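You operate a simulated robot arm through the tools that you are given. There is no shell and no other tool.

The job below is to be done with a simulated robot arm. You get a single attempt, and the scene is never put back.

TASK
Put things in order on the top of the teal-backed bench. At the end: the white logger from the top of the teal-backed bench is on the square silver plate; the teal tin stands where the steel tube with a black grip stood; the steel tube with a black grip stands where the blue printed block stood; the blue printed block stands on top of the grey stepped plug; whatever was shut is shut again. Leave all else as you found it, and nothing knocked over.
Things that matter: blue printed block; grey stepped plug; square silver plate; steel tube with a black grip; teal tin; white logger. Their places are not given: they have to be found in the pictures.

The check looks at the end state, three seconds after you hand in, the way a careful person would. Anything else that was tipped, shoved, dropped, spilled or broken makes it a failure.

THE ROBOT
A 6-joint arm with a two-finger parallel gripper, fixed in place. Base frame: the origin is on the floor under the middle of its stand, x ahead of it, y to its left, z up; the work surface is at about z = 800. Units: mm, rad, N and s.
With the tool pointing down near the work surface it reaches from about 260 to 680 mm from the base axis. Its first joint turns from -1.152 to 1.152 rad. Payload 2.9 kg.
The tool frame sits at the grasp point between the pads (the TCP): z along the fingers, y along the line on which they close. The tips reach 30 mm beyond it. Largest opening 110 mm; finger width 20, thickness 10; the body of the gripper, 48 by 112 mm, starts 55 mm behind the TCP.
Orientation is that of the tool frame in the base frame, as [roll, pitch, yaw] about the fixed x, y, z axes, in that order (R = Rz(yaw) Ry(pitch) Rx(roll)). With the fingers straight down and closing along the base's y, the tool's x points along the base's -x, its y along +y and its z along -z.

THE INTERFACE
- The arm moves only by the tool send_rows. Its argument "targets" is a list that holds one entry, the list of rows, each a list of 7 numbers: the opening, from 0 (shut) to 1 (fully open), then the shift along the base's x, y, z in mm, then the turn, a rotation vector about the base's x, y, z in rad. In form: [[[jaw, tx, ty, tz, wx, wy, wz], ...]]. A call has 1 to 20 rows; each row is the pose to reach, as a shift and turn from the pose commanded when the call began. Each row takes 0.2 s and may step no farther than 50 mm and 0.15 rad from the row before; otherwise, or with a gripper value out of range, the whole call is refused. A pose out of reach is approached as far as the arm can. The call stops where the force on the tool passes 40 N (or 10 N more than at its start, if that is more) or the arm is blocked; 0.2 s more then pass. Each finger travels about 108 mm/s and halts on what it meets, pressing with about 43 N; the grip force reading is that of the motor and also rises with nothing between the fingers. The clock runs only during rows and for 0.2 s after the last one: add rows that repeat a pose to give the fingers time. It gives the time, the measured TCP pose, the force on the tool (base axes), the opening and the grip force at its end, in the units of the frame above (readings bear some noise), with the torque about the TCP (base axes, N m) and any sound that the robot's microphone picked up.
- Cameras (640 x 400 px; columns grow to the right, rows downward): "scene" is fixed at [85.2, 444.3, 1376.7]; the picture's right is [-0.66, -0.75, 0.00], its down [-0.47, 0.41, -0.78] and it looks along [0.59, -0.52, -0.62] (base axes); focal length 345 px, centre (320, 200). "wrist" rides on the gripper at [72, 17, -103] in the tool frame; the picture's right is [-0.23, 0.97, 0.00], its down [-0.76, -0.18, -0.62] and it looks along [-0.61, -0.14, 0.78] (tool axes); focal length 222 px, centre (320, 200).
- grab_frame(camera): a new picture of that camera. It takes no simulated time.
- pixel_to_xyz(camera, pixels): there is no depth. For up to 12 entries [column, row, z] of the newest picture of that camera ("zoom" is the newest enlarged one), the place [x, y] in the base frame at which the ray of that pixel passes the height z, good to about 2 mm. It takes no simulated time.
- inspect(camera, box): a new picture of the part [left, top, right, bottom] of that camera's present view, enlarged. It takes no simulated time.
- sign_off(): hands the job in; it is judged then, once.

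Unless the task says otherwise, let go and move clear before handing in.

The tools are called after "Request:" as name(argument=value, ...) on one line, values as JSON. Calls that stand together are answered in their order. send_rows: Moves the arm, as the interface text tells. Its arguments: {"type":"object","properties":{"targets":{"type":"array","items":{"type":"array","items":{"type":"array","items":{"type":"number"}}}}},"required":["targets"]} The other tools are called the same way: grab_frame (camera) takes a picture; pixel_to_xyz (camera, pixels) gives the place at which the rays of pixels pass given heights; inspect (camera, box) takes an enlarged picture of a part of a camera's view; sign_off () hands the job in.

At the start:

```text
t: 0.0
tool_pos: [394.2, -152.6, 1046.6]
tool_rot: [-3.141, 0.0, -3.141]
ft_force: [-0.2, 0.4, 0.3]
torque: [0.02, -0.01, 0.02]
finger_gap: 110.2
grip_force: 0.1
```

scene: 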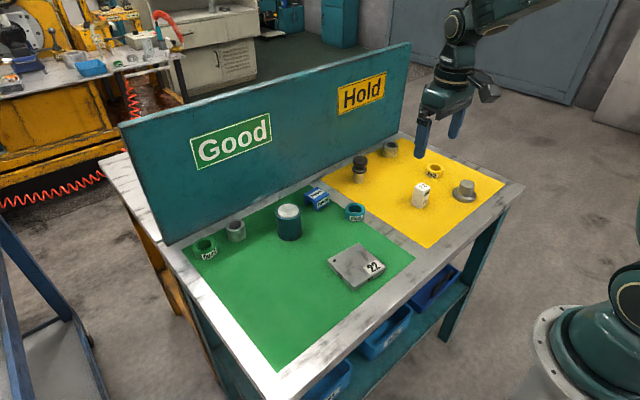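
wrist: 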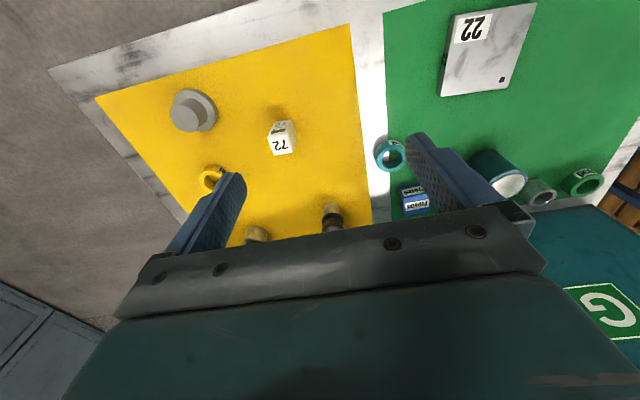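

The scene picture shows a white logger at about (421,195), a stepped plug at (465,190), a plate at (357,266), a tin at (289,221), a blue block at (317,197) and a dark-gripped tube at (360,168). I'll enlarge those parts before I move anything.

Request:
inspect(camera="scene", box=[180, 180, 400, 300])

Request:
inspect(camera="scene", box=[330, 120, 510, 240])

Request:
inspect(camera="wrist", box=[60, 20, 380, 250])

Request:
inspect(camera="wrist", box=[360, 0, 640, 230])

```text
2.91 times, centred on (290, 240) of scene
```

zoom: 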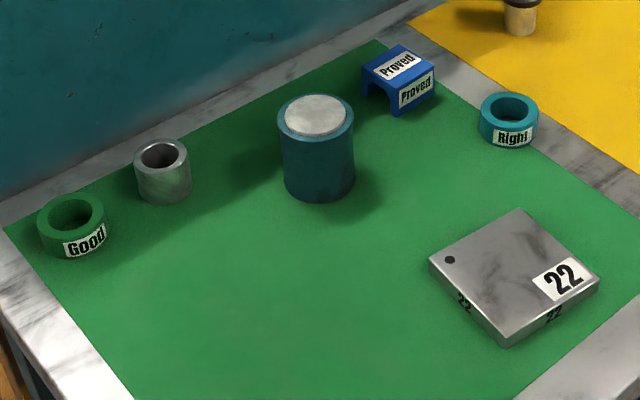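

```text
3.33 times, centred on (420, 180) of scene
```

zoom: 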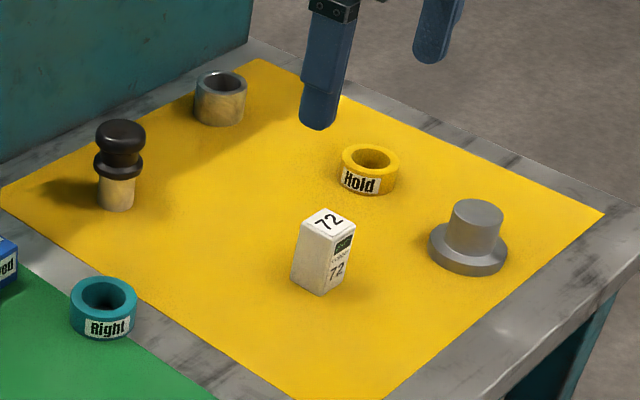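

```text
1.74 times, centred on (220, 135) of wrist
```

zoom: 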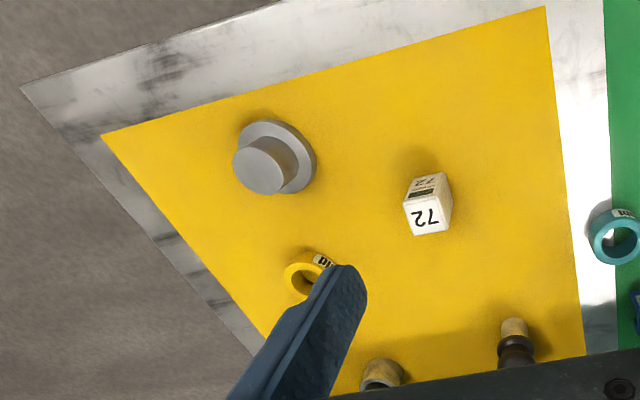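

```text
1.74 times, centred on (500, 115) of wrist
```

zoom: 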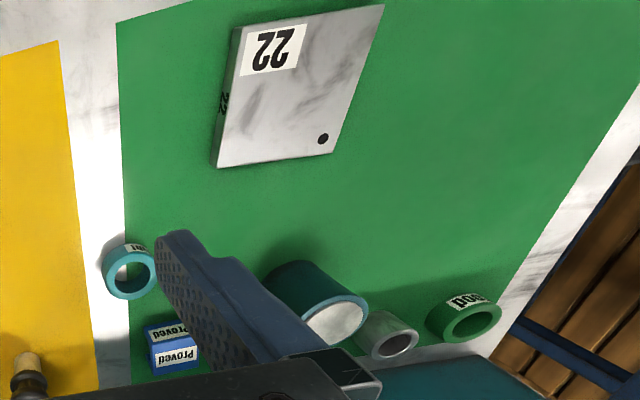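

The enlarged pictures show every object clearly, including the upright tube with the black knob-like grip and the blue bridge-shaped "Proved" block. Next I'll zoom in closer on each one and measure it.

Request:
inspect(camera="scene", box=[260, 180, 380, 255])

Request:
pixel_to_xyz(camera="scene", pixels=[[327.5, 271, 820], [358.8, 251.5, 820], [386.3, 276.3, 820], [354.3, 297, 820], [289, 220, 880], [290, 242, 800], [360, 183, 800], [421, 207, 800], [465, 201, 800], [395, 157, 800]])

```text
5.33 times, centred on (320, 218) of scene
```

zoom: 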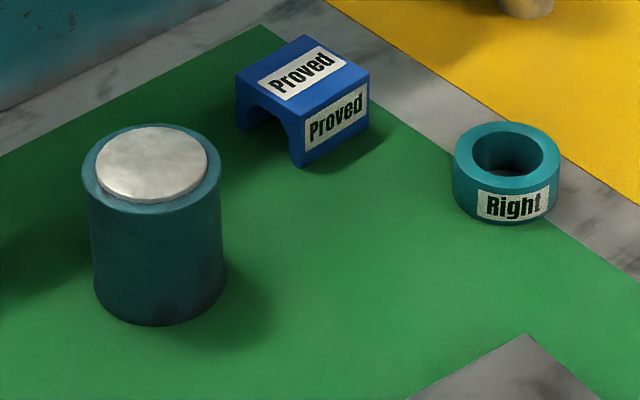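

```text
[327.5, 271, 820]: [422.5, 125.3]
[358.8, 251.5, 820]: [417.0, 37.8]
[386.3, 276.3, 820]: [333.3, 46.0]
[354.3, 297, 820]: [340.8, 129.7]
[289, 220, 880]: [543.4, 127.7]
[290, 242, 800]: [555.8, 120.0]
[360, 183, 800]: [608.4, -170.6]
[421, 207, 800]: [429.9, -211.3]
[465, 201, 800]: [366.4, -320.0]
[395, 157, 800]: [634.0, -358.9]
```

The tin's top rim spans zoom columns 82–222 and its base reaches row 326. I'll query its rim and base points, and the blue block's corners, at several heights to work out sizes.

Request:
pixel_to_xyz(camera="zoom", pixels=[[160, 326, 800], [152, 213, 860], [152, 213, 870], [152, 213, 880], [152, 213, 890], [82, 175, 870], [222, 172, 870], [82, 175, 880], [222, 172, 880], [152, 123, 880], [93, 283, 800], [226, 278, 800]])

Request:
pixel_to_xyz(camera="zoom", pixels=[[303, 167, 800], [301, 109, 820], [301, 109, 830], [301, 109, 840], [367, 128, 800], [369, 72, 830], [369, 72, 840], [237, 73, 830], [305, 35, 830], [237, 73, 840], [305, 35, 840], [240, 130, 800]])

```text
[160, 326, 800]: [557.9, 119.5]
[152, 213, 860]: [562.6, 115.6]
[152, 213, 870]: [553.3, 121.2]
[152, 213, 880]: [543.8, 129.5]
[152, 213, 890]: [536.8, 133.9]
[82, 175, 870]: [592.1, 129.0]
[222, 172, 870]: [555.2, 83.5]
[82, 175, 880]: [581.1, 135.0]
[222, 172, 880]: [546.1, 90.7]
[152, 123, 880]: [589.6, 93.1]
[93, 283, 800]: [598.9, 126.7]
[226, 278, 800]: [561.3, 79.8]
```

```text
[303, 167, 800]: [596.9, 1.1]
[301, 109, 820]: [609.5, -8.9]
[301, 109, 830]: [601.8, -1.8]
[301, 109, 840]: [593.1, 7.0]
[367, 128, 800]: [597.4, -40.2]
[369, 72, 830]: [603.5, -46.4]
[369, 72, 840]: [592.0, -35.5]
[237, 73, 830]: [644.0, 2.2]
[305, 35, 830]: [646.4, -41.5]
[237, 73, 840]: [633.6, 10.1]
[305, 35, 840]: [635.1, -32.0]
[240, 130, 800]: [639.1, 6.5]
```

The block comes out about 42 × 42 × 35 mm, centred near (618,-18), with its tunnel running along y. The tin is about 60 mm across, centred near (580,103), with its top near z=866. Next I'll measure the tube, logger and plug.

Request:
inspect(camera="scene", box=[330, 130, 410, 190])

Request:
pixel_to_xyz(camera="zoom", pixels=[[320, 200, 800]])

```text
6.67 times, centred on (370, 160) of scene
```

zoom: 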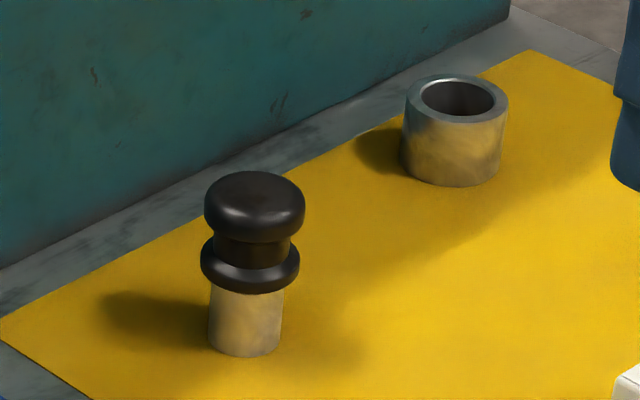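

```text
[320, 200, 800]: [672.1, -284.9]
```

The tube's steel stem spans zoom columns 208–283 with its base at row 357, and the black grip fills rows 170–293. I'll query those points.

Request:
pixel_to_xyz(camera="zoom", pixels=[[246, 357, 800], [208, 336, 800], [282, 340, 800], [253, 293, 820], [253, 293, 825], [253, 293, 830], [204, 208, 860], [305, 208, 860], [204, 208, 870], [305, 208, 870], [255, 170, 870], [255, 170, 880]])

Request:
inspect(camera="scene", box=[400, 165, 490, 221])

```text
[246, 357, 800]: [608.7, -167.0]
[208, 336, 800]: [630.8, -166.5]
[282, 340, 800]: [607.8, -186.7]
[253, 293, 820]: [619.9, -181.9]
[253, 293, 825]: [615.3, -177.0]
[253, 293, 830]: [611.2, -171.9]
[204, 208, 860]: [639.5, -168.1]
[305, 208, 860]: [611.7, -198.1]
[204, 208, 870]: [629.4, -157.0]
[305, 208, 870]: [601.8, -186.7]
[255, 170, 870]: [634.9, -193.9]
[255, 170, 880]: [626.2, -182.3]
```

```text
7.11 times, centred on (445, 193) of scene
```

zoom: 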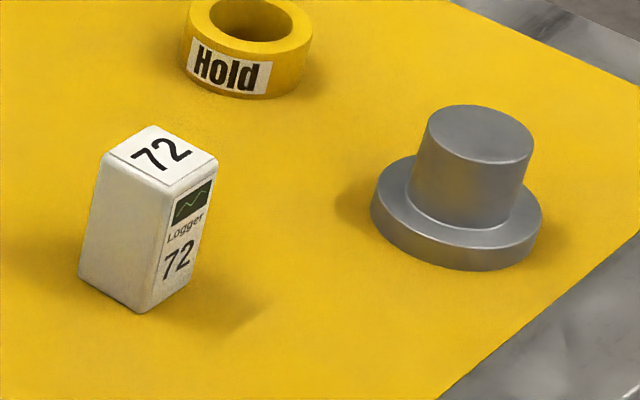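

The tube is centred near (619,-177), about 30 mm across at the stem and 41 mm at the grip. Next I'll measure the logger's box corners (top near rows 125–185, base near row 313) and the plug.

Request:
pixel_to_xyz(camera="zoom", pixels=[[79, 273, 800], [140, 313, 800], [191, 276, 800], [171, 187, 840], [171, 187, 850], [171, 187, 860], [103, 158, 850], [217, 158, 850], [152, 126, 850], [103, 158, 860], [217, 158, 860], [152, 126, 860]])

Request:
pixel_to_xyz(camera="zoom", pixels=[[370, 215, 800], [543, 215, 812], [370, 203, 812], [460, 270, 800], [462, 257, 810], [462, 257, 815], [426, 130, 850], [535, 143, 850], [483, 105, 850], [475, 165, 850], [475, 165, 840], [475, 165, 860]])

```text
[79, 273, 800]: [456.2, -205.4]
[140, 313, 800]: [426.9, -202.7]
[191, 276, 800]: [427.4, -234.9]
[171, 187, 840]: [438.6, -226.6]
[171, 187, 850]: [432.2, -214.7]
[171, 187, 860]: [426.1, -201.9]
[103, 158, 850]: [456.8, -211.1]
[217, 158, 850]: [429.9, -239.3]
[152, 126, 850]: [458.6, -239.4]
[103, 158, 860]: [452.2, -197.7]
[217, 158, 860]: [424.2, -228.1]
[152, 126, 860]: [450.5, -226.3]
```

```text
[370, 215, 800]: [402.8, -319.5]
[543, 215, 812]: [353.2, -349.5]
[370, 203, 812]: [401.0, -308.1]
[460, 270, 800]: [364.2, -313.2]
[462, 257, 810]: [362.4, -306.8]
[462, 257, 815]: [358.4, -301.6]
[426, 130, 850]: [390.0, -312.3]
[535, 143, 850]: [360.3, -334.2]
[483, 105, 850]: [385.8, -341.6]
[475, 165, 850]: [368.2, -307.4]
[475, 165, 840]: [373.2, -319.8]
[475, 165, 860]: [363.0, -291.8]
```

The logger is about 30 × 30 × 56 mm, aligned with the axes, centred near (441,-219), with its screen facing the base. Next I'll measure the plate's thickness, the back panel's foot line and the nearby rings.

Request:
inspect(camera="scene", box=[318, 240, 398, 300])

Request:
pixel_to_xyz(camera="scene", pixels=[[322, 170, 800], [398.5, 130, 800], [170, 243, 800], [355, 216, 800], [435, 172, 800], [236, 233, 800], [205, 252, 800]])

```text
6.67 times, centred on (358, 270) of scene
```

zoom: 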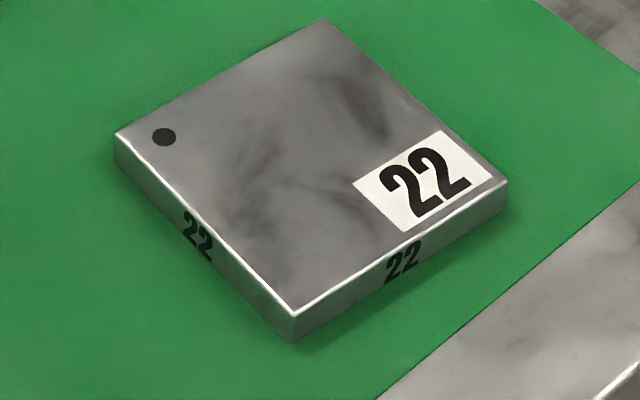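

```text
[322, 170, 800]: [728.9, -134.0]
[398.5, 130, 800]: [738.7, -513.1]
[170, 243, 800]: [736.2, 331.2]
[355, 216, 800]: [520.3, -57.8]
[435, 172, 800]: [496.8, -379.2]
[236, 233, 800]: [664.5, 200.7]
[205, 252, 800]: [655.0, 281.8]
```

The panel's foot is at x≈730, so there is plenty of room behind the objects. I'll query the plate's four top corners and its bottom front corner (293,342).

Request:
pixel_to_xyz(camera="zoom", pixels=[[293, 342, 800], [294, 314, 805], [294, 314, 810], [294, 314, 815], [116, 135, 810], [322, 18, 810], [508, 181, 810], [116, 163, 800], [507, 208, 800]])

Request:
inspect(camera="scene", box=[440, 172, 490, 210])

```text
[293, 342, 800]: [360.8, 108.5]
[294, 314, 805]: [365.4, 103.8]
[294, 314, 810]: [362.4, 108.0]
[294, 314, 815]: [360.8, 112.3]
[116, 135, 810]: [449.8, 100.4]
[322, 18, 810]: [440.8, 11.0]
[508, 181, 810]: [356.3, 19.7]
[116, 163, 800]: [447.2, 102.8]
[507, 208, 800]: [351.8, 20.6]
```

```text
10.53 times, centred on (465, 191) of scene
```

zoom: 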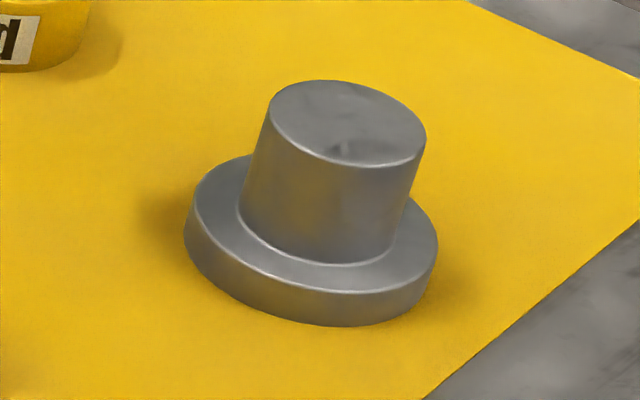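

The plate is centred near (402,60) with its top at about z=810 and a yaw of about -5°. Now I'll query points on the plug's top face and flange.

Request:
pixel_to_xyz(camera="zoom", pixels=[[340, 327, 800], [342, 294, 808], [342, 294, 811], [342, 294, 814], [335, 264, 811], [351, 168, 840], [351, 168, 844], [351, 168, 848], [351, 168, 852], [351, 168, 856], [184, 235, 800], [436, 262, 800]])

Request:
pixel_to_xyz(camera="zoom", pixels=[[268, 108, 845], [427, 138, 845], [347, 123, 845], [268, 108, 850], [427, 138, 850], [347, 123, 850], [268, 108, 840], [427, 138, 840], [347, 123, 840], [193, 205, 812], [438, 242, 812]])

```text
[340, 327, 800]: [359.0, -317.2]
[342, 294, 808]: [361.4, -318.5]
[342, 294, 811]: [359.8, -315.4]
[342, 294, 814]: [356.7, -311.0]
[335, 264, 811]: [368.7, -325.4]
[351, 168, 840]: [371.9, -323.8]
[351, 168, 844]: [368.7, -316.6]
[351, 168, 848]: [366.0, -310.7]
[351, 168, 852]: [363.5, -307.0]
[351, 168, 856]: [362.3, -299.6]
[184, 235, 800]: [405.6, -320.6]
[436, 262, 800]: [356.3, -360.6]
```

```text
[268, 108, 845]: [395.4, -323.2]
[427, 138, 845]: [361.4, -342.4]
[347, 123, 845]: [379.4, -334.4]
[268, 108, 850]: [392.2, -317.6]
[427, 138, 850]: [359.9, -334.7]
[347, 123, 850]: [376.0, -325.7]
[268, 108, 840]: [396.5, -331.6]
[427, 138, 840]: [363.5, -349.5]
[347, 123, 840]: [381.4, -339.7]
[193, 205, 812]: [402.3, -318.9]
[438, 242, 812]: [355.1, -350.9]
```

The plug's top face centres near (378,-335) at roughly z=845, and a wrist view will settle that. I'll move to hover over the logger and check its alignment there.

Request:
send_rows(targets=[[[0.8, 12, -16, -25, 0, 0, 0], [0.7, 24, -33, -50, 0, 0, 0], [0.65, 36, -50, -75, 0, 0, 0], [0.65, 46.8, -66.4, -96.6, 0, 0, 0], [0.65, 46.8, -66.4, -96.6, 0, 0, 0]]])

Request:
grab_frame(camera="wrist")

```text
t: 1.2
tool_pos: [439.9, -218.2, 949.8]
tool_rot: [3.141, -0.001, 3.141]
ft_force: [0.6, 0.7, -0.3]
torque: [0.01, 0.0, -0.02]
finger_gap: 71.4
grip_force: 0.0
```

```text
taken
```

wrist: 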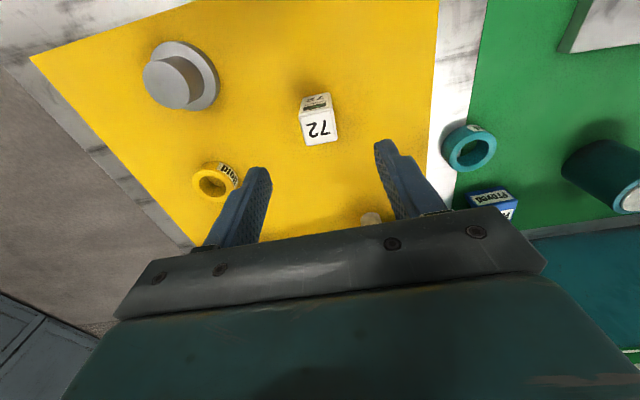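

Request:
inspect(camera="wrist", box=[270, 70, 370, 170])

Request:
inspect(camera="wrist", box=[120, 20, 248, 120])

```text
4.00 times, centred on (320, 120) of wrist
```

zoom: 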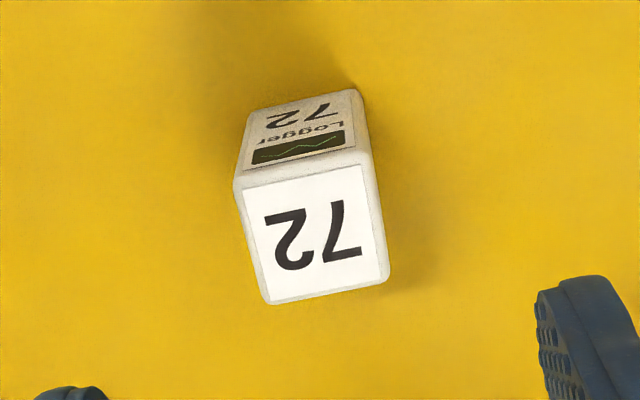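

```text
4.00 times, centred on (184, 70) of wrist
```

zoom: 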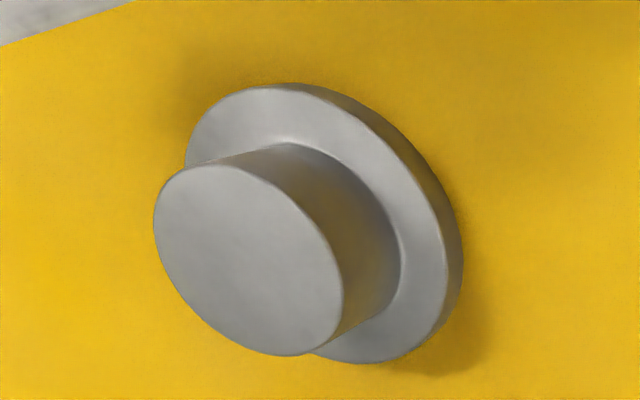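

The wrist zoom shows the logger's top face square to the fingers. I'll triangulate the logger's top corners and the plug's top centre (wrist about (166,85)) against the scene view.

Request:
pixel_to_xyz(camera="wrist", pixels=[[298.75, 117.5, 855], [333, 110, 855], [337.5, 139.5, 855], [306.75, 146.25, 855], [298.75, 117.5, 858], [333, 110, 858], [337.5, 139.5, 858], [306.75, 146.25, 858]])

Request:
pixel_to_xyz(camera="wrist", pixels=[[166, 85, 840], [166, 85, 845], [166, 85, 850], [142, 72.5, 845], [190, 97, 845], [150, 63, 845], [181, 108, 845], [184, 51, 811], [208, 100, 811]])

```text
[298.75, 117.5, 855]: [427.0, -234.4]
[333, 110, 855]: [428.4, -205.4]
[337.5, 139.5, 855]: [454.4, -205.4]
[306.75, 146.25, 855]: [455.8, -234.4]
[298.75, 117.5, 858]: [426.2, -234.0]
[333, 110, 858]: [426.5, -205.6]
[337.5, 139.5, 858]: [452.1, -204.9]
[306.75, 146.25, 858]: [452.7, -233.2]
```

```text
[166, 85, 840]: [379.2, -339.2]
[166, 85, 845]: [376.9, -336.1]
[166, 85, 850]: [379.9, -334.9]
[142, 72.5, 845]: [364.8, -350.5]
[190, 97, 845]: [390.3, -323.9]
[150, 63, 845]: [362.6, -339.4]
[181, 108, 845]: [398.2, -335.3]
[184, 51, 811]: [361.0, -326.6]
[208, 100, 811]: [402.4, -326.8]
```

The logger's centre is confirmed at (441,-220), and the plug's top is about 36 mm across at (379,-337), z≈843. I'll go straight down over the logger with the jaw part open.

Request:
send_rows(targets=[[[0.6, 0, -1, -30, 0, 0, 0], [0.6, 0, -1, -60, 0, 0, 0], [0.6, 0, -1, -90, 0, 0, 0], [0.6, 0, -1, -105, 0, 0, 0], [0.6, 0, -1, -114, 0, 0, 0], [0.6, 0, -1, -114, 0, 0, 0]]])

Request:
grab_frame(camera="scene")

Request:
grab_frame(camera="wrist")

```text
t: 2.6
tool_pos: [440.9, -218.1, 836.3]
tool_rot: [-3.141, 0.0, -3.141]
ft_force: [0.1, 0.4, -0.2]
torque: [-0.02, -0.02, -0.01]
finger_gap: 66.0
grip_force: 0.0
```

```text
taken
```

scene: 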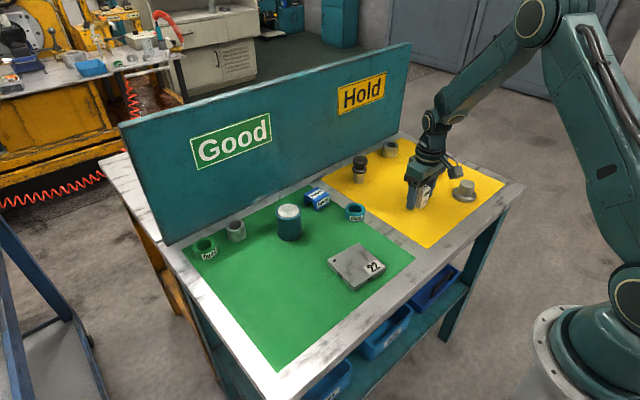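

```text
taken
```

wrist: 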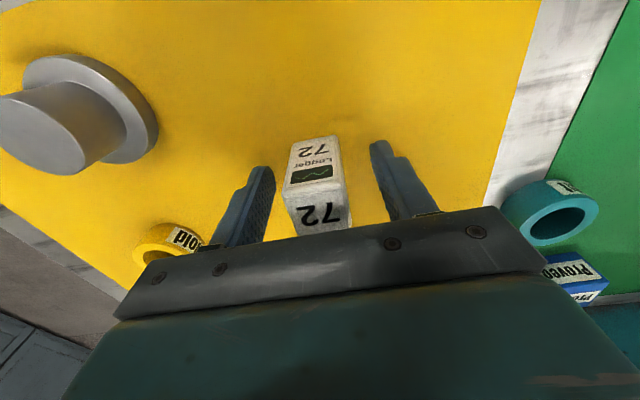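

The fingers straddle the logger at wrist columns 272 and 372, with the logger between them at about 288–345. I'll close on it.

Request:
send_rows(targets=[[[0.35, 0, 0, 0, 0, 0, 0], [0.15, 0, 0, 0, 0, 0, 0], [0.15, 0, 0, 0, 0, 0, 0]]])

```text
t: 3.4
tool_pos: [440.3, -218.9, 836.2]
tool_rot: [-3.141, 0.001, 3.141]
ft_force: [-0.3, -0.7, -0.4]
torque: [0.02, 0.0, 0.01]
finger_gap: 30.4
grip_force: 43.1
```

The grip holds at 30.4 mm and 43 N, which matches the logger's width. I'll lift it and carry it above the plate centre at (402,60).

Request:
send_rows(targets=[[[0.15, 0, 0, 15, 0, 0, 0], [0.15, 0, 0, 45, 0, 0, 0], [0.15, 0, 0, 80, 0, 0, 0], [0.15, 0, 0, 110, 0, 0, 0], [0.15, -3, 20, 110, 0, 0, 0], [0.15, -8, 60, 110, 0, 0, 0], [0.15, -14, 100, 110, 0, 0, 0], [0.15, -20, 140, 110, 0, 0, 0], [0.15, -25, 180, 110, 0, 0, 0], [0.15, -31, 220, 110, 0, 0, 0], [0.15, -36, 260, 110, 0, 0, 0], [0.15, -39, 280, 110, 0, 0, 0], [0.15, -39, 280, 110, 0, 0, 0]]])

Request:
grab_frame(camera="wrist")

Request:
grab_frame(camera="scene")

```text
t: 6.2
tool_pos: [402.7, 60.8, 946.3]
tool_rot: [3.141, -0.001, 3.14]
ft_force: [-0.5, -1.0, -0.7]
torque: [-0.02, 0.04, -0.01]
finger_gap: 30.4
grip_force: 43.0
```

```text
taken
```

wrist: 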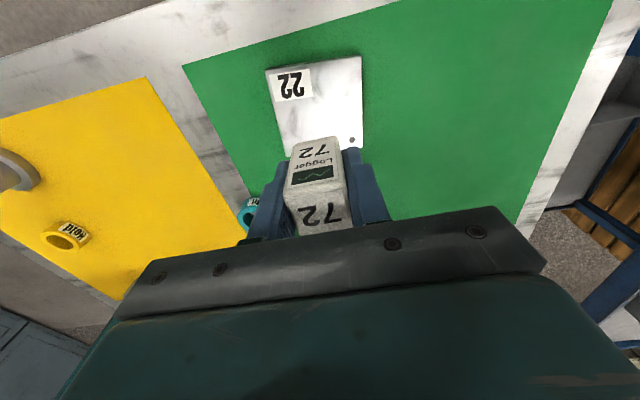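

```text
taken
```

scene: 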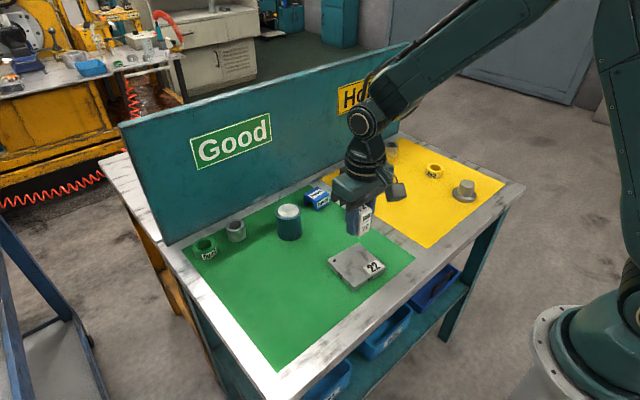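

The logger hangs straight in the gripper (wrist columns 287–350). I'll use the plate corners in this view, (265,70), (361,56) and (363,147), to check the centre before lowering.

Request:
pixel_to_xyz(camera="wrist", pixels=[[266, 71, 810], [361, 56, 810], [363, 147, 810], [351, 139, 810]])

Request:
inspect(camera="wrist", box=[240, 40, 400, 160])

```text
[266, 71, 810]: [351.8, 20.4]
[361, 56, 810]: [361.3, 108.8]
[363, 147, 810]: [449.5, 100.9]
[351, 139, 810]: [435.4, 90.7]
```

```text
3.33 times, centred on (320, 100) of wrist
```

zoom: 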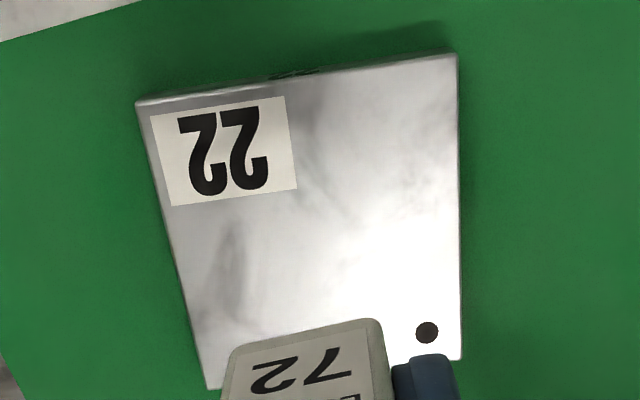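

The plate's centre comes out at (401,60.5), and the gripper is already over it. I'll lower to just above the plate and watch the force.

Request:
send_rows(targets=[[[0.15, -1, 0.5, -30, 0, 0, 0], [0.15, -1, 0.5, -60, 0, 0, 0], [0.15, -1, 0.5, -80, 0, 0, 0], [0.15, -1, 0.5, -90, 0, 0, 0], [0.15, -1, 0.5, -95, 0, 0, 0], [0.15, -1, 0.5, -97, 0, 0, 0], [0.15, -1, 0.5, -97, 0, 0, 0]]])

Request:
inspect(camera="scene", box=[310, 180, 410, 300])

```text
t: 7.8
tool_pos: [401.9, 59.8, 851.3]
tool_rot: [3.139, 0.004, 3.141]
ft_force: [-2.4, 0.0, 6.6]
torque: [-0.06, 0.15, 0.03]
finger_gap: 30.7
grip_force: 42.6
stopped in row 7: the force on the tool passed its limit at 40 N (the readings are from after the stop); the commanded pose is now the measured one
```

```text
3.33 times, centred on (360, 240) of scene
```

zoom: 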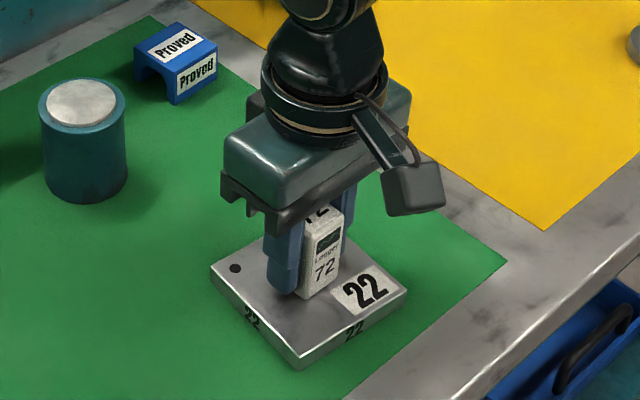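

The logger touched down a little higher than I'd estimated, putting the plate top near z=815, and the residual force is 6.6 N with the logger upright. I'll open the jaw in place and rise straight up.

Request:
send_rows(targets=[[[0.3, 0, 0, 0, 0, 0, 0], [0.5, 0, 0, 0, 0, 0, 0], [0.6, 0, 0, 0, 0, 0, 0], [0.6, 0, 0, 10, 0, 0, 0], [0.6, 0, 0, 40, 0, 0, 0], [0.6, 0, 0, 80, 0, 0, 0], [0.6, 0, 0, 120, 0, 0, 0], [0.6, 0, 0, 120, 0, 0, 0]]])

Request:
inspect(camera="scene", box=[310, 180, 410, 300])

Request:
grab_frame(camera="wrist")

```text
t: 9.6
tool_pos: [401.7, 60.9, 971.5]
tool_rot: [3.141, 0.001, 3.141]
ft_force: [-0.2, 0.0, 0.7]
torque: [0.0, 0.02, -0.02]
finger_gap: 66.0
grip_force: 0.0
```

```text
3.33 times, centred on (360, 240) of scene
```

zoom: 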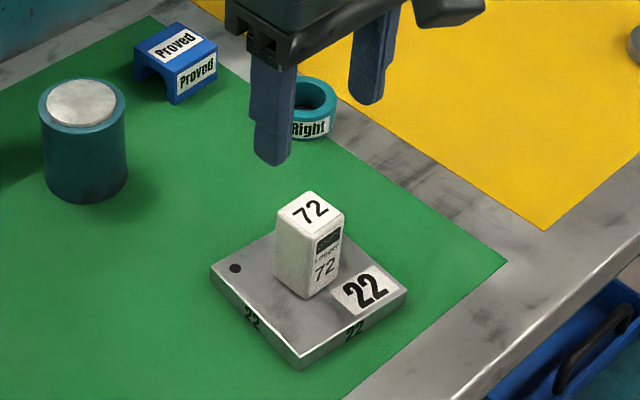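

```text
taken
```

wrist: 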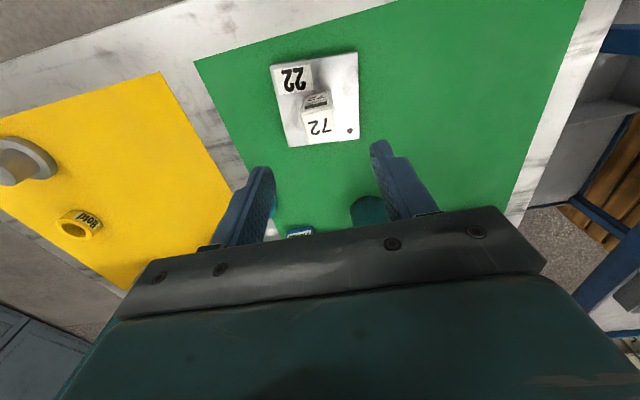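

The logger stands upright in the middle of the plate. Next I'll hover over the blue block near (618,-18) and look at it from the wrist.

Request:
send_rows(targets=[[[0.7, 36, -13, 0, 0, 0, 0], [0.7, 72, -26, 0, 0, 0, 0], [0.7, 108, -39, 0, 0, 0, 0], [0.7, 144, -52, 0, 0, 0, 0], [0.7, 180, -65, 0, 0, 0, 0], [0.7, 216, -78, 0, 0, 0, 0], [0.7, 216, -78, -15, 0, 0, 0], [0.7, 216, -78, -15, 0, 0, 0]]])

Request:
grab_frame(camera="wrist")

Request:
inspect(camera="wrist", box=[240, 60, 400, 160])

```text
t: 11.4
tool_pos: [618.0, -18.6, 955.6]
tool_rot: [3.142, 0.002, 3.141]
ft_force: [-0.7, -1.2, 0.5]
torque: [-0.01, 0.0, 0.01]
finger_gap: 77.1
grip_force: 0.1
```

```text
taken
```

wrist: 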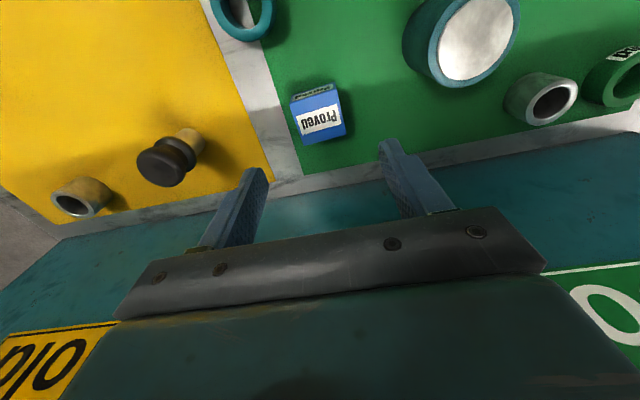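

```text
4.00 times, centred on (320, 110) of wrist
```

zoom: 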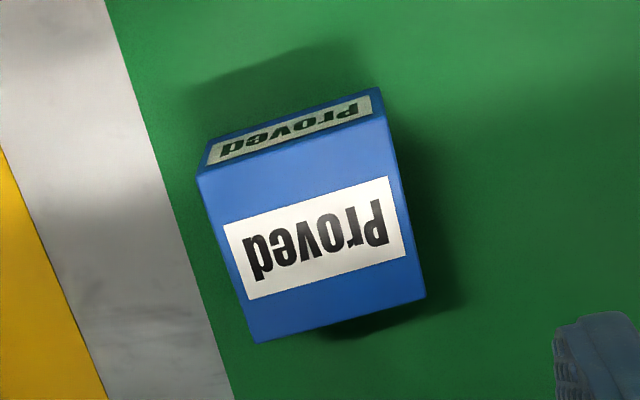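

The block's top face corners show at zoom (196,177), (386,115), (426,298) and (256,344). I'll query those, plus the tin's lid and the tube in the same view.

Request:
pixel_to_xyz(camera="zoom", pixels=[[196, 177, 835], [386, 115, 835], [426, 298, 835], [256, 344, 835], [213, 136, 800], [377, 87, 800]])

Request:
inspect(camera="wrist", box=[100, 80, 260, 230])

Request:
pixel_to_xyz(camera="wrist", pixels=[[475, 40, 866], [475, 40, 870], [429, 40, 866], [519, 28, 866], [165, 166, 875], [165, 166, 870], [185, 140, 835]])

```text
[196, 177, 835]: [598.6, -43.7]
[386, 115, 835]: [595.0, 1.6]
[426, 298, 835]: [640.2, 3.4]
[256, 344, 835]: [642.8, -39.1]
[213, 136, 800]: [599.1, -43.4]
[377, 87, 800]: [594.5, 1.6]
```

```text
2.67 times, centred on (180, 155) of wrist
```

zoom: 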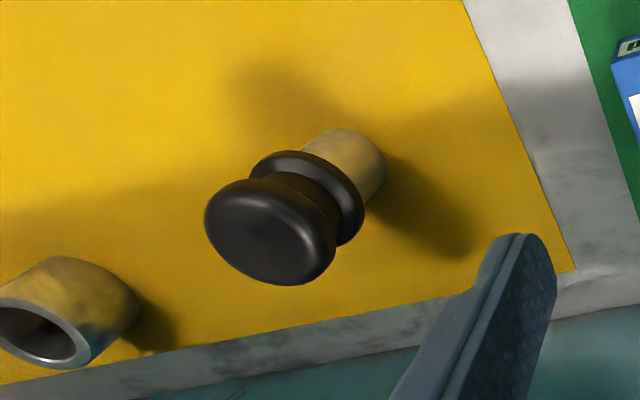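

```text
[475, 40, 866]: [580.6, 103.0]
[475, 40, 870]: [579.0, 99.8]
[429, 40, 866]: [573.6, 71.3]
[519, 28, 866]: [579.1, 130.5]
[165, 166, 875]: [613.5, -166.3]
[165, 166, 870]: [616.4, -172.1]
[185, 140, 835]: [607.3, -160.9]
```

The block's centre averages (619,-18.5) with a yaw of about +4° and a size of about 44 mm. I'll turn the gripper by 0.07 rad and go down around its ±y faces.

Request:
send_rows(targets=[[[0.7, 1.1, -0.3, -25, 0, 0, 0.07], [0.7, 1.1, -0.3, -60, 0, 0, 0.07], [0.7, 1.1, -0.3, -90, 0, 0, 0.07], [0.7, 1.1, -0.3, -110, 0, 0, 0.07], [0.7, 1.1, -0.3, -121, 0, 0, 0.07], [0.7, 1.1, -0.3, -121, 0, 0, 0.07]]])

Request:
grab_frame(camera="wrist")

Request:
inspect(camera="scene", box=[270, 150, 390, 230])

```text
t: 12.8
tool_pos: [618.6, -18.2, 834.5]
tool_rot: [3.142, 0.003, -3.073]
ft_force: [0.0, 0.3, 0.1]
torque: [0.02, 0.0, 0.02]
finger_gap: 77.0
grip_force: 0.0
```

```text
taken
```

wrist: 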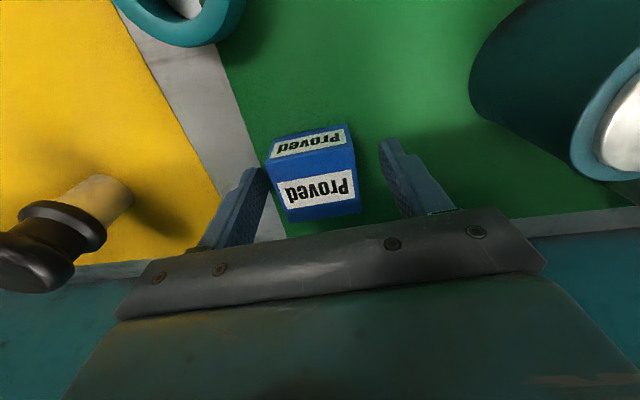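

```text
5.00 times, centred on (330, 190) of scene
```

zoom: 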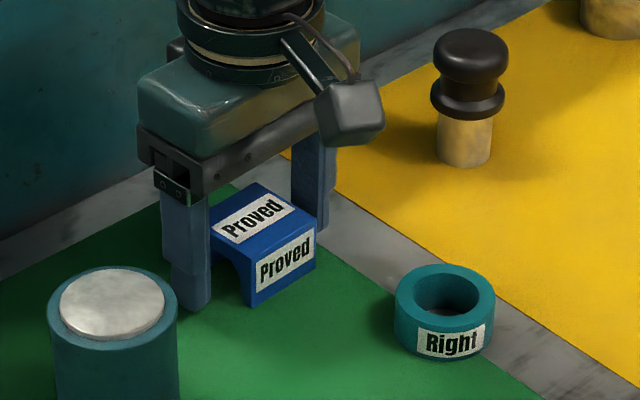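

The fingers straddle the block, but it sits slightly nearer the left (−y) finger in the wrist picture. I'll zoom in and get its position more precisely from close range.

Request:
inspect(camera="wrist", box=[240, 110, 400, 230])

```text
3.33 times, centred on (320, 170) of wrist
```

zoom: 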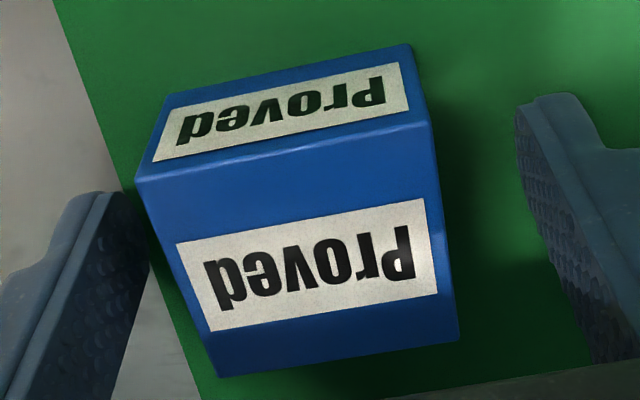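

The block's top corners are at zoom (135,180), (430,125), (460,335) and (218,377), and its bottom front edge runs from (168,95) to (410,43). I'll query all of these.

Request:
pixel_to_xyz(camera="zoom", pixels=[[135, 180, 835], [430, 125, 835], [460, 335, 835], [218, 377, 835], [168, 95, 800], [410, 43, 800], [135, 180, 836], [430, 125, 836], [460, 335, 836], [218, 377, 836]])

```text
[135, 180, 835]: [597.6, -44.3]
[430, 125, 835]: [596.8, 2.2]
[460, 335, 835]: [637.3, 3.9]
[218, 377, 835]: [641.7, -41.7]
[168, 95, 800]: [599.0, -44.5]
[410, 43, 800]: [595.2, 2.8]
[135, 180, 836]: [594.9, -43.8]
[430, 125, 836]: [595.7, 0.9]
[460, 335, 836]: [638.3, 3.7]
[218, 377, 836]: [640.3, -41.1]
```

The close-up puts the block's centre at (618.5,-20) with a yaw of about 3.5°. I'll shift 1.5 mm toward −y and close.

Request:
send_rows(targets=[[[0.7, -0.3, -1.5, 0, 0, 0, 0], [0.55, -0.3, -1.5, 0, 0, 0, 0], [0.45, -0.3, -1.5, 0, 0, 0, 0], [0.3, -0.3, -1.5, 0, 0, 0, 0], [0.3, -0.3, -1.5, 0, 0, 0, 0]]])

Request:
inspect(camera="wrist", box=[240, 110, 400, 230])

```text
t: 14.0
tool_pos: [618.1, -19.8, 835.4]
tool_rot: [3.14, 0.002, -3.072]
ft_force: [0.3, -0.2, 0.0]
torque: [0.0, 0.04, -0.02]
finger_gap: 47.0
grip_force: 42.7
```

```text
3.33 times, centred on (320, 170) of wrist
```

zoom: 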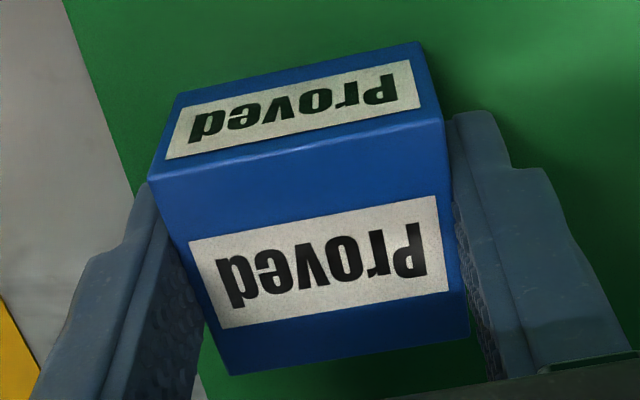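

The grip holds at 47 mm and 43 N with the block centred. I'll lift it, check it, and carry it above the plug at (379,-337).

Request:
send_rows(targets=[[[0.3, 0, 0, 12, 0, 0, 0], [0.3, 0, 0, 40, 0, 0, 0], [0.3, 0, 0, 75, 0, 0, 0], [0.3, 0, 0, 115, 0, 0, 0], [0.3, -12, -16, 135, 0, 0, 0], [0.3, -36, -48, 135, 0, 0, 0], [0.3, -60, -80, 135, 0, 0, 0], [0.3, -84, -111, 135, 0, 0, 0], [0.3, -108, -143, 135, 0, 0, 0], [0.3, -132, -175, 135, 0, 0, 0], [0.3, -156, -207, 135, 0, 0, 0], [0.3, -180, -238, 135, 0, 0, 0], [0.3, -204, -270, 135, 0, 0, 0], [0.3, -225, -298, 135, 0, 0, 0], [0.3, -239, -317, 135, 0, 0, 0], [0.3, -239, -317, 135, 0, 0, 0]]])

Request:
grab_frame(camera="wrist")

Request:
grab_frame(camera="scene")

```text
t: 17.4
tool_pos: [378.7, -336.6, 969.4]
tool_rot: [3.141, 0.002, -3.072]
ft_force: [-1.2, -0.5, -0.3]
torque: [0.0, 0.0, 0.02]
finger_gap: 46.8
grip_force: 43.5
```

```text
taken
```

wrist: 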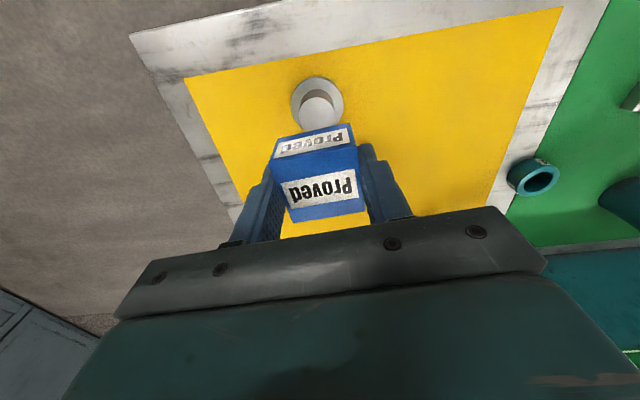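

```text
taken
```

scene: 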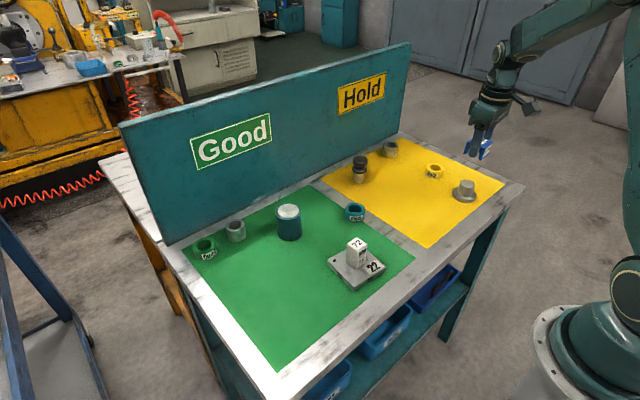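

Request:
inspect(camera="wrist", box=[268, 60, 368, 140])

Request:
inspect(camera="scene", box=[430, 90, 530, 210])

```text
5.00 times, centred on (318, 100) of wrist
```

zoom: 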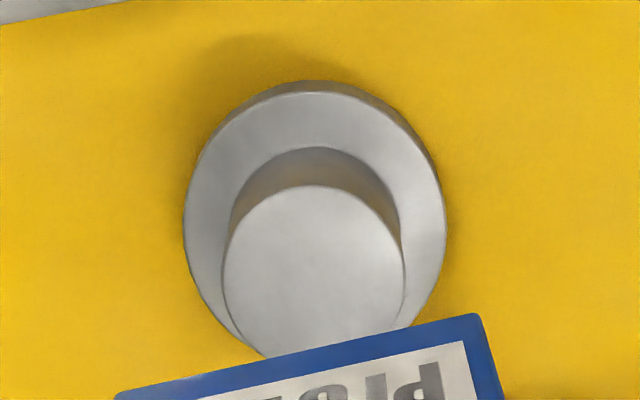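

```text
3.33 times, centred on (480, 150) of scene
```

zoom: 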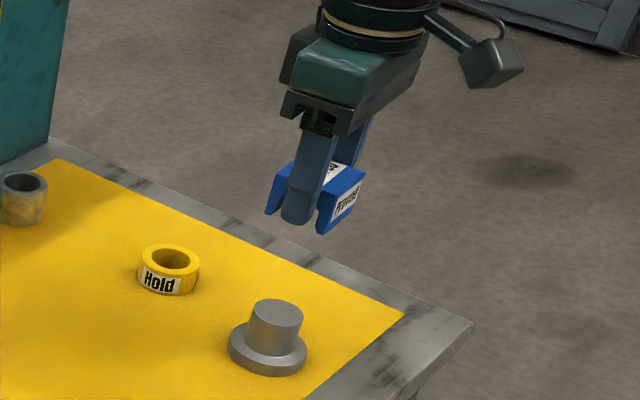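

The plug's top disc is visible just ahead of the held block. I'll query its left, right and near points at z=843 to refine the centre.

Request:
pixel_to_xyz(camera="wrist", pixels=[[298.4, 113, 843], [335, 113, 843], [317, 97, 843], [316.7, 113, 843], [298.4, 113, 846], [335, 113, 846], [317, 97, 846], [290.8, 105, 806], [343.4, 103, 806], [316.4, 76, 800]])

```text
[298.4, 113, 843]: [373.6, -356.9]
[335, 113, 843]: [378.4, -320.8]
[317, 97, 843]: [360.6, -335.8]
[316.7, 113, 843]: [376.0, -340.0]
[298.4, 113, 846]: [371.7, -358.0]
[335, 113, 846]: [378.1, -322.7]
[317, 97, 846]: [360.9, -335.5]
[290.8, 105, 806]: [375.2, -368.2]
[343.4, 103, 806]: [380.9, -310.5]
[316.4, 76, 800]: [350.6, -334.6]
```

The plug's centre refines to about (378.7,-338), so I'll shift by (-1,-1). I'll lower to roughly 5 mm above the expected contact and check there.

Request:
send_rows(targets=[[[0.3, -1, -1, -20, 0, 0, 0], [0.3, -1, -1, -50, 0, 0, 0], [0.3, -1, -1, -70, 0, 0, 0], [0.3, -1, -1, -80, 0, 0, 0], [0.3, -1, -1, -85, 0, 0, 0], [0.3, -1, -1, -85, 0, 0, 0]]])

Request:
inspect(camera="scene", box=[430, 140, 510, 215])

Request:
inspect(camera="wrist", box=[240, 90, 400, 230])

```text
t: 18.8
tool_pos: [379.7, -335.6, 884.9]
tool_rot: [3.14, 0.003, -3.073]
ft_force: [0.3, 0.0, -0.3]
torque: [-0.01, -0.04, 0.01]
finger_gap: 46.9
grip_force: 43.2
```

```text
5.33 times, centred on (470, 178) of scene
```

zoom: 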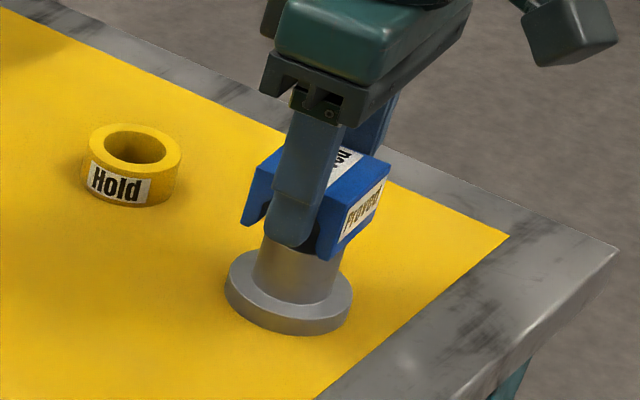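

```text
2.86 times, centred on (320, 160) of wrist
```

zoom: 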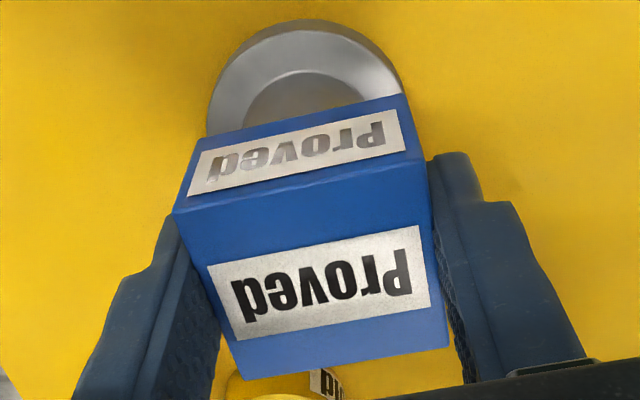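

The block hangs a few millimetres above the plug and looks centred over it. I'll cross-check with the flange's visible rim in this wrist view.

Request:
pixel_to_xyz(camera="zoom", pixels=[[308, 20, 800], [252, 45, 800], [365, 38, 800], [215, 90, 800], [398, 75, 800], [308, 33, 811], [250, 58, 811], [225, 85, 811], [365, 52, 811], [197, 135, 850], [405, 95, 850]])

```text
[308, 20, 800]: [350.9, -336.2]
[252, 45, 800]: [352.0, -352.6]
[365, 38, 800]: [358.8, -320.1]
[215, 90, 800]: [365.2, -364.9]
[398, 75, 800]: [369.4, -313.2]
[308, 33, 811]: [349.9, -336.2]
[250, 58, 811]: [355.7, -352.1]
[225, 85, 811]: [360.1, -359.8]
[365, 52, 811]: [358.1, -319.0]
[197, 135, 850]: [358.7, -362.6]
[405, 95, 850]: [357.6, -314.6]
```

The flange fit gives a plug centre of about (379,-339) and puts the block at about (380,-337.5), so I'll trim by (-0.5,-1). I'll creep down 1 mm at a time.

Request:
send_rows(targets=[[[0.3, -0.5, -1, -1, 0, 0, 0], [0.3, -0.5, -1, -2, 0, 0, 0], [0.3, -0.5, -1, -3, 0, 0, 0], [0.3, -0.5, -1, -4, 0, 0, 0], [0.3, -0.5, -1, -4, 0, 0, 0]]])

Request:
inspect(camera="scene", box=[440, 150, 500, 210])

```text
t: 20.0
tool_pos: [378.6, -338.0, 880.5]
tool_rot: [-3.141, 0.003, -3.073]
ft_force: [-1.1, 0.4, 0.0]
torque: [0.03, 0.02, 0.04]
finger_gap: 47.1
grip_force: 43.0
```

```text
6.67 times, centred on (470, 180) of scene
```

zoom: 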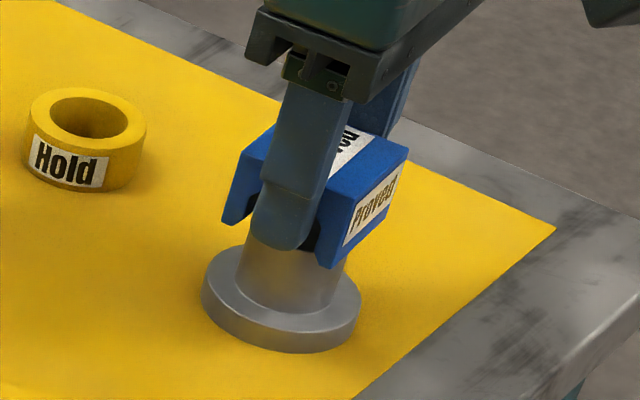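

There is no contact yet, with force near zero at TCP z≈881. I'll keep creeping down.

Request:
send_rows(targets=[[[0.3, 0, 0, -0.7, 0, 0, 0], [0.3, 0, 0, -1.4, 0, 0, 0], [0.3, 0, 0, -1.4, 0, 0, 0]]])

```text
t: 20.8
tool_pos: [379.3, -336.6, 879.4]
tool_rot: [3.14, 0.002, -3.071]
ft_force: [0.3, 0.7, -1.0]
torque: [-0.01, 0.02, 0.05]
finger_gap: 46.9
grip_force: 42.9
```

Request:
send_rows(targets=[[[0.3, 0, 0, -0.7, 0, 0, 0], [0.3, 0, 0, -1.4, 0, 0, 0], [0.3, 0, 0, -1.4, 0, 0, 0]]])

```text
t: 21.6
tool_pos: [378.6, -338.3, 877.8]
tool_rot: [3.141, 0.002, -3.072]
ft_force: [-0.5, 0.9, -0.2]
torque: [0.01, 0.01, -0.01]
finger_gap: 47.0
grip_force: 43.1
```

There is still no force at TCP z≈878, which puts the block's underside near 843. I'll creep down further in small steps and look at the scene.

Request:
send_rows(targets=[[[0.3, 0, 0, -0.7, 0, 0, 0], [0.3, 0, 0, -1.4, 0, 0, 0], [0.3, 0, 0, -1.4, 0, 0, 0]]])

Request:
inspect(camera="scene", box=[450, 160, 490, 205])

Request:
inspect(camera="wrist", box=[260, 90, 380, 170])

```text
t: 22.4
tool_pos: [378.9, -338.1, 878.1]
tool_rot: [3.142, 0.005, -3.072]
ft_force: [-4.2, 4.6, 18.3]
torque: [0.14, 0.19, -0.06]
finger_gap: 47.1
grip_force: 43.0
```

```text
8.89 times, centred on (470, 182) of scene
```

zoom: 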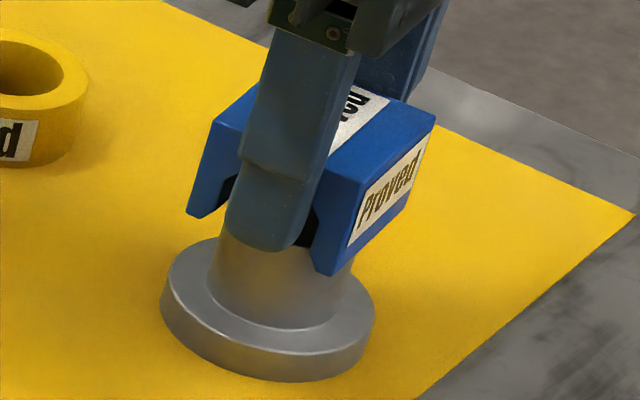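

```text
5.00 times, centred on (320, 130) of wrist
```

zoom: 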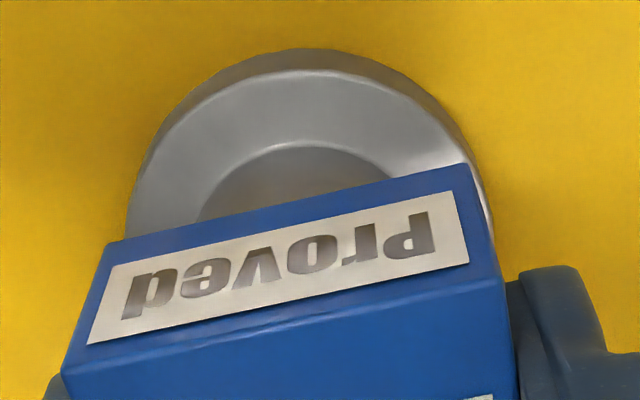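

The block has made contact: 18 N upward at TCP z≈878, so its underside is near 842. Before releasing I'll re-check the centring from this view.

Request:
pixel_to_xyz(camera="zoom", pixels=[[105, 243, 842], [468, 163, 842], [61, 375, 877], [505, 285, 877], [305, 49, 800], [200, 90, 800], [410, 85, 800], [150, 150, 800], [465, 140, 800], [300, 142, 811], [200, 220, 842], [388, 180, 842]])

```text
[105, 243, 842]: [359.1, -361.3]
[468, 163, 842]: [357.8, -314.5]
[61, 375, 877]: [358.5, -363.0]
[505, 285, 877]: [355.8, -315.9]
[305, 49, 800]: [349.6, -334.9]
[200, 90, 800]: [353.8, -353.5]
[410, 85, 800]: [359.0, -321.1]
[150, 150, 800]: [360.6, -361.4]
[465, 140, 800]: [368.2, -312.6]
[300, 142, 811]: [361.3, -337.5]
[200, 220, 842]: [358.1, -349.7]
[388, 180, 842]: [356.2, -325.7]
```

The block centre comes out at about (379.5,-337.3) and the plug at (379.2,-339), which is well centred. I'll ease up 0.7 mm to unload the contact and open slowly.

Request:
send_rows(targets=[[[0.3, 0, 0, 0.6, 0, 0, 0], [0.3, 0, 0, 0.6, 0, 0, 0]]])

```text
t: 23.0
tool_pos: [378.5, -336.6, 878.5]
tool_rot: [-3.139, 0.003, -3.071]
ft_force: [-0.4, 1.1, 14.9]
torque: [0.07, 0.07, -0.01]
finger_gap: 46.8
grip_force: 43.1
```

Request:
send_rows(targets=[[[0.3, 0, 0, 0.5, 0, 0, 0], [0.3, 0, 0, 0.5, 0, 0, 0]]])

```text
t: 23.6
tool_pos: [379.3, -337.0, 878.4]
tool_rot: [-3.14, 0.003, -3.071]
ft_force: [3.6, -0.1, 8.2]
torque: [-0.04, -0.12, 0.02]
finger_gap: 46.8
grip_force: 42.6
```

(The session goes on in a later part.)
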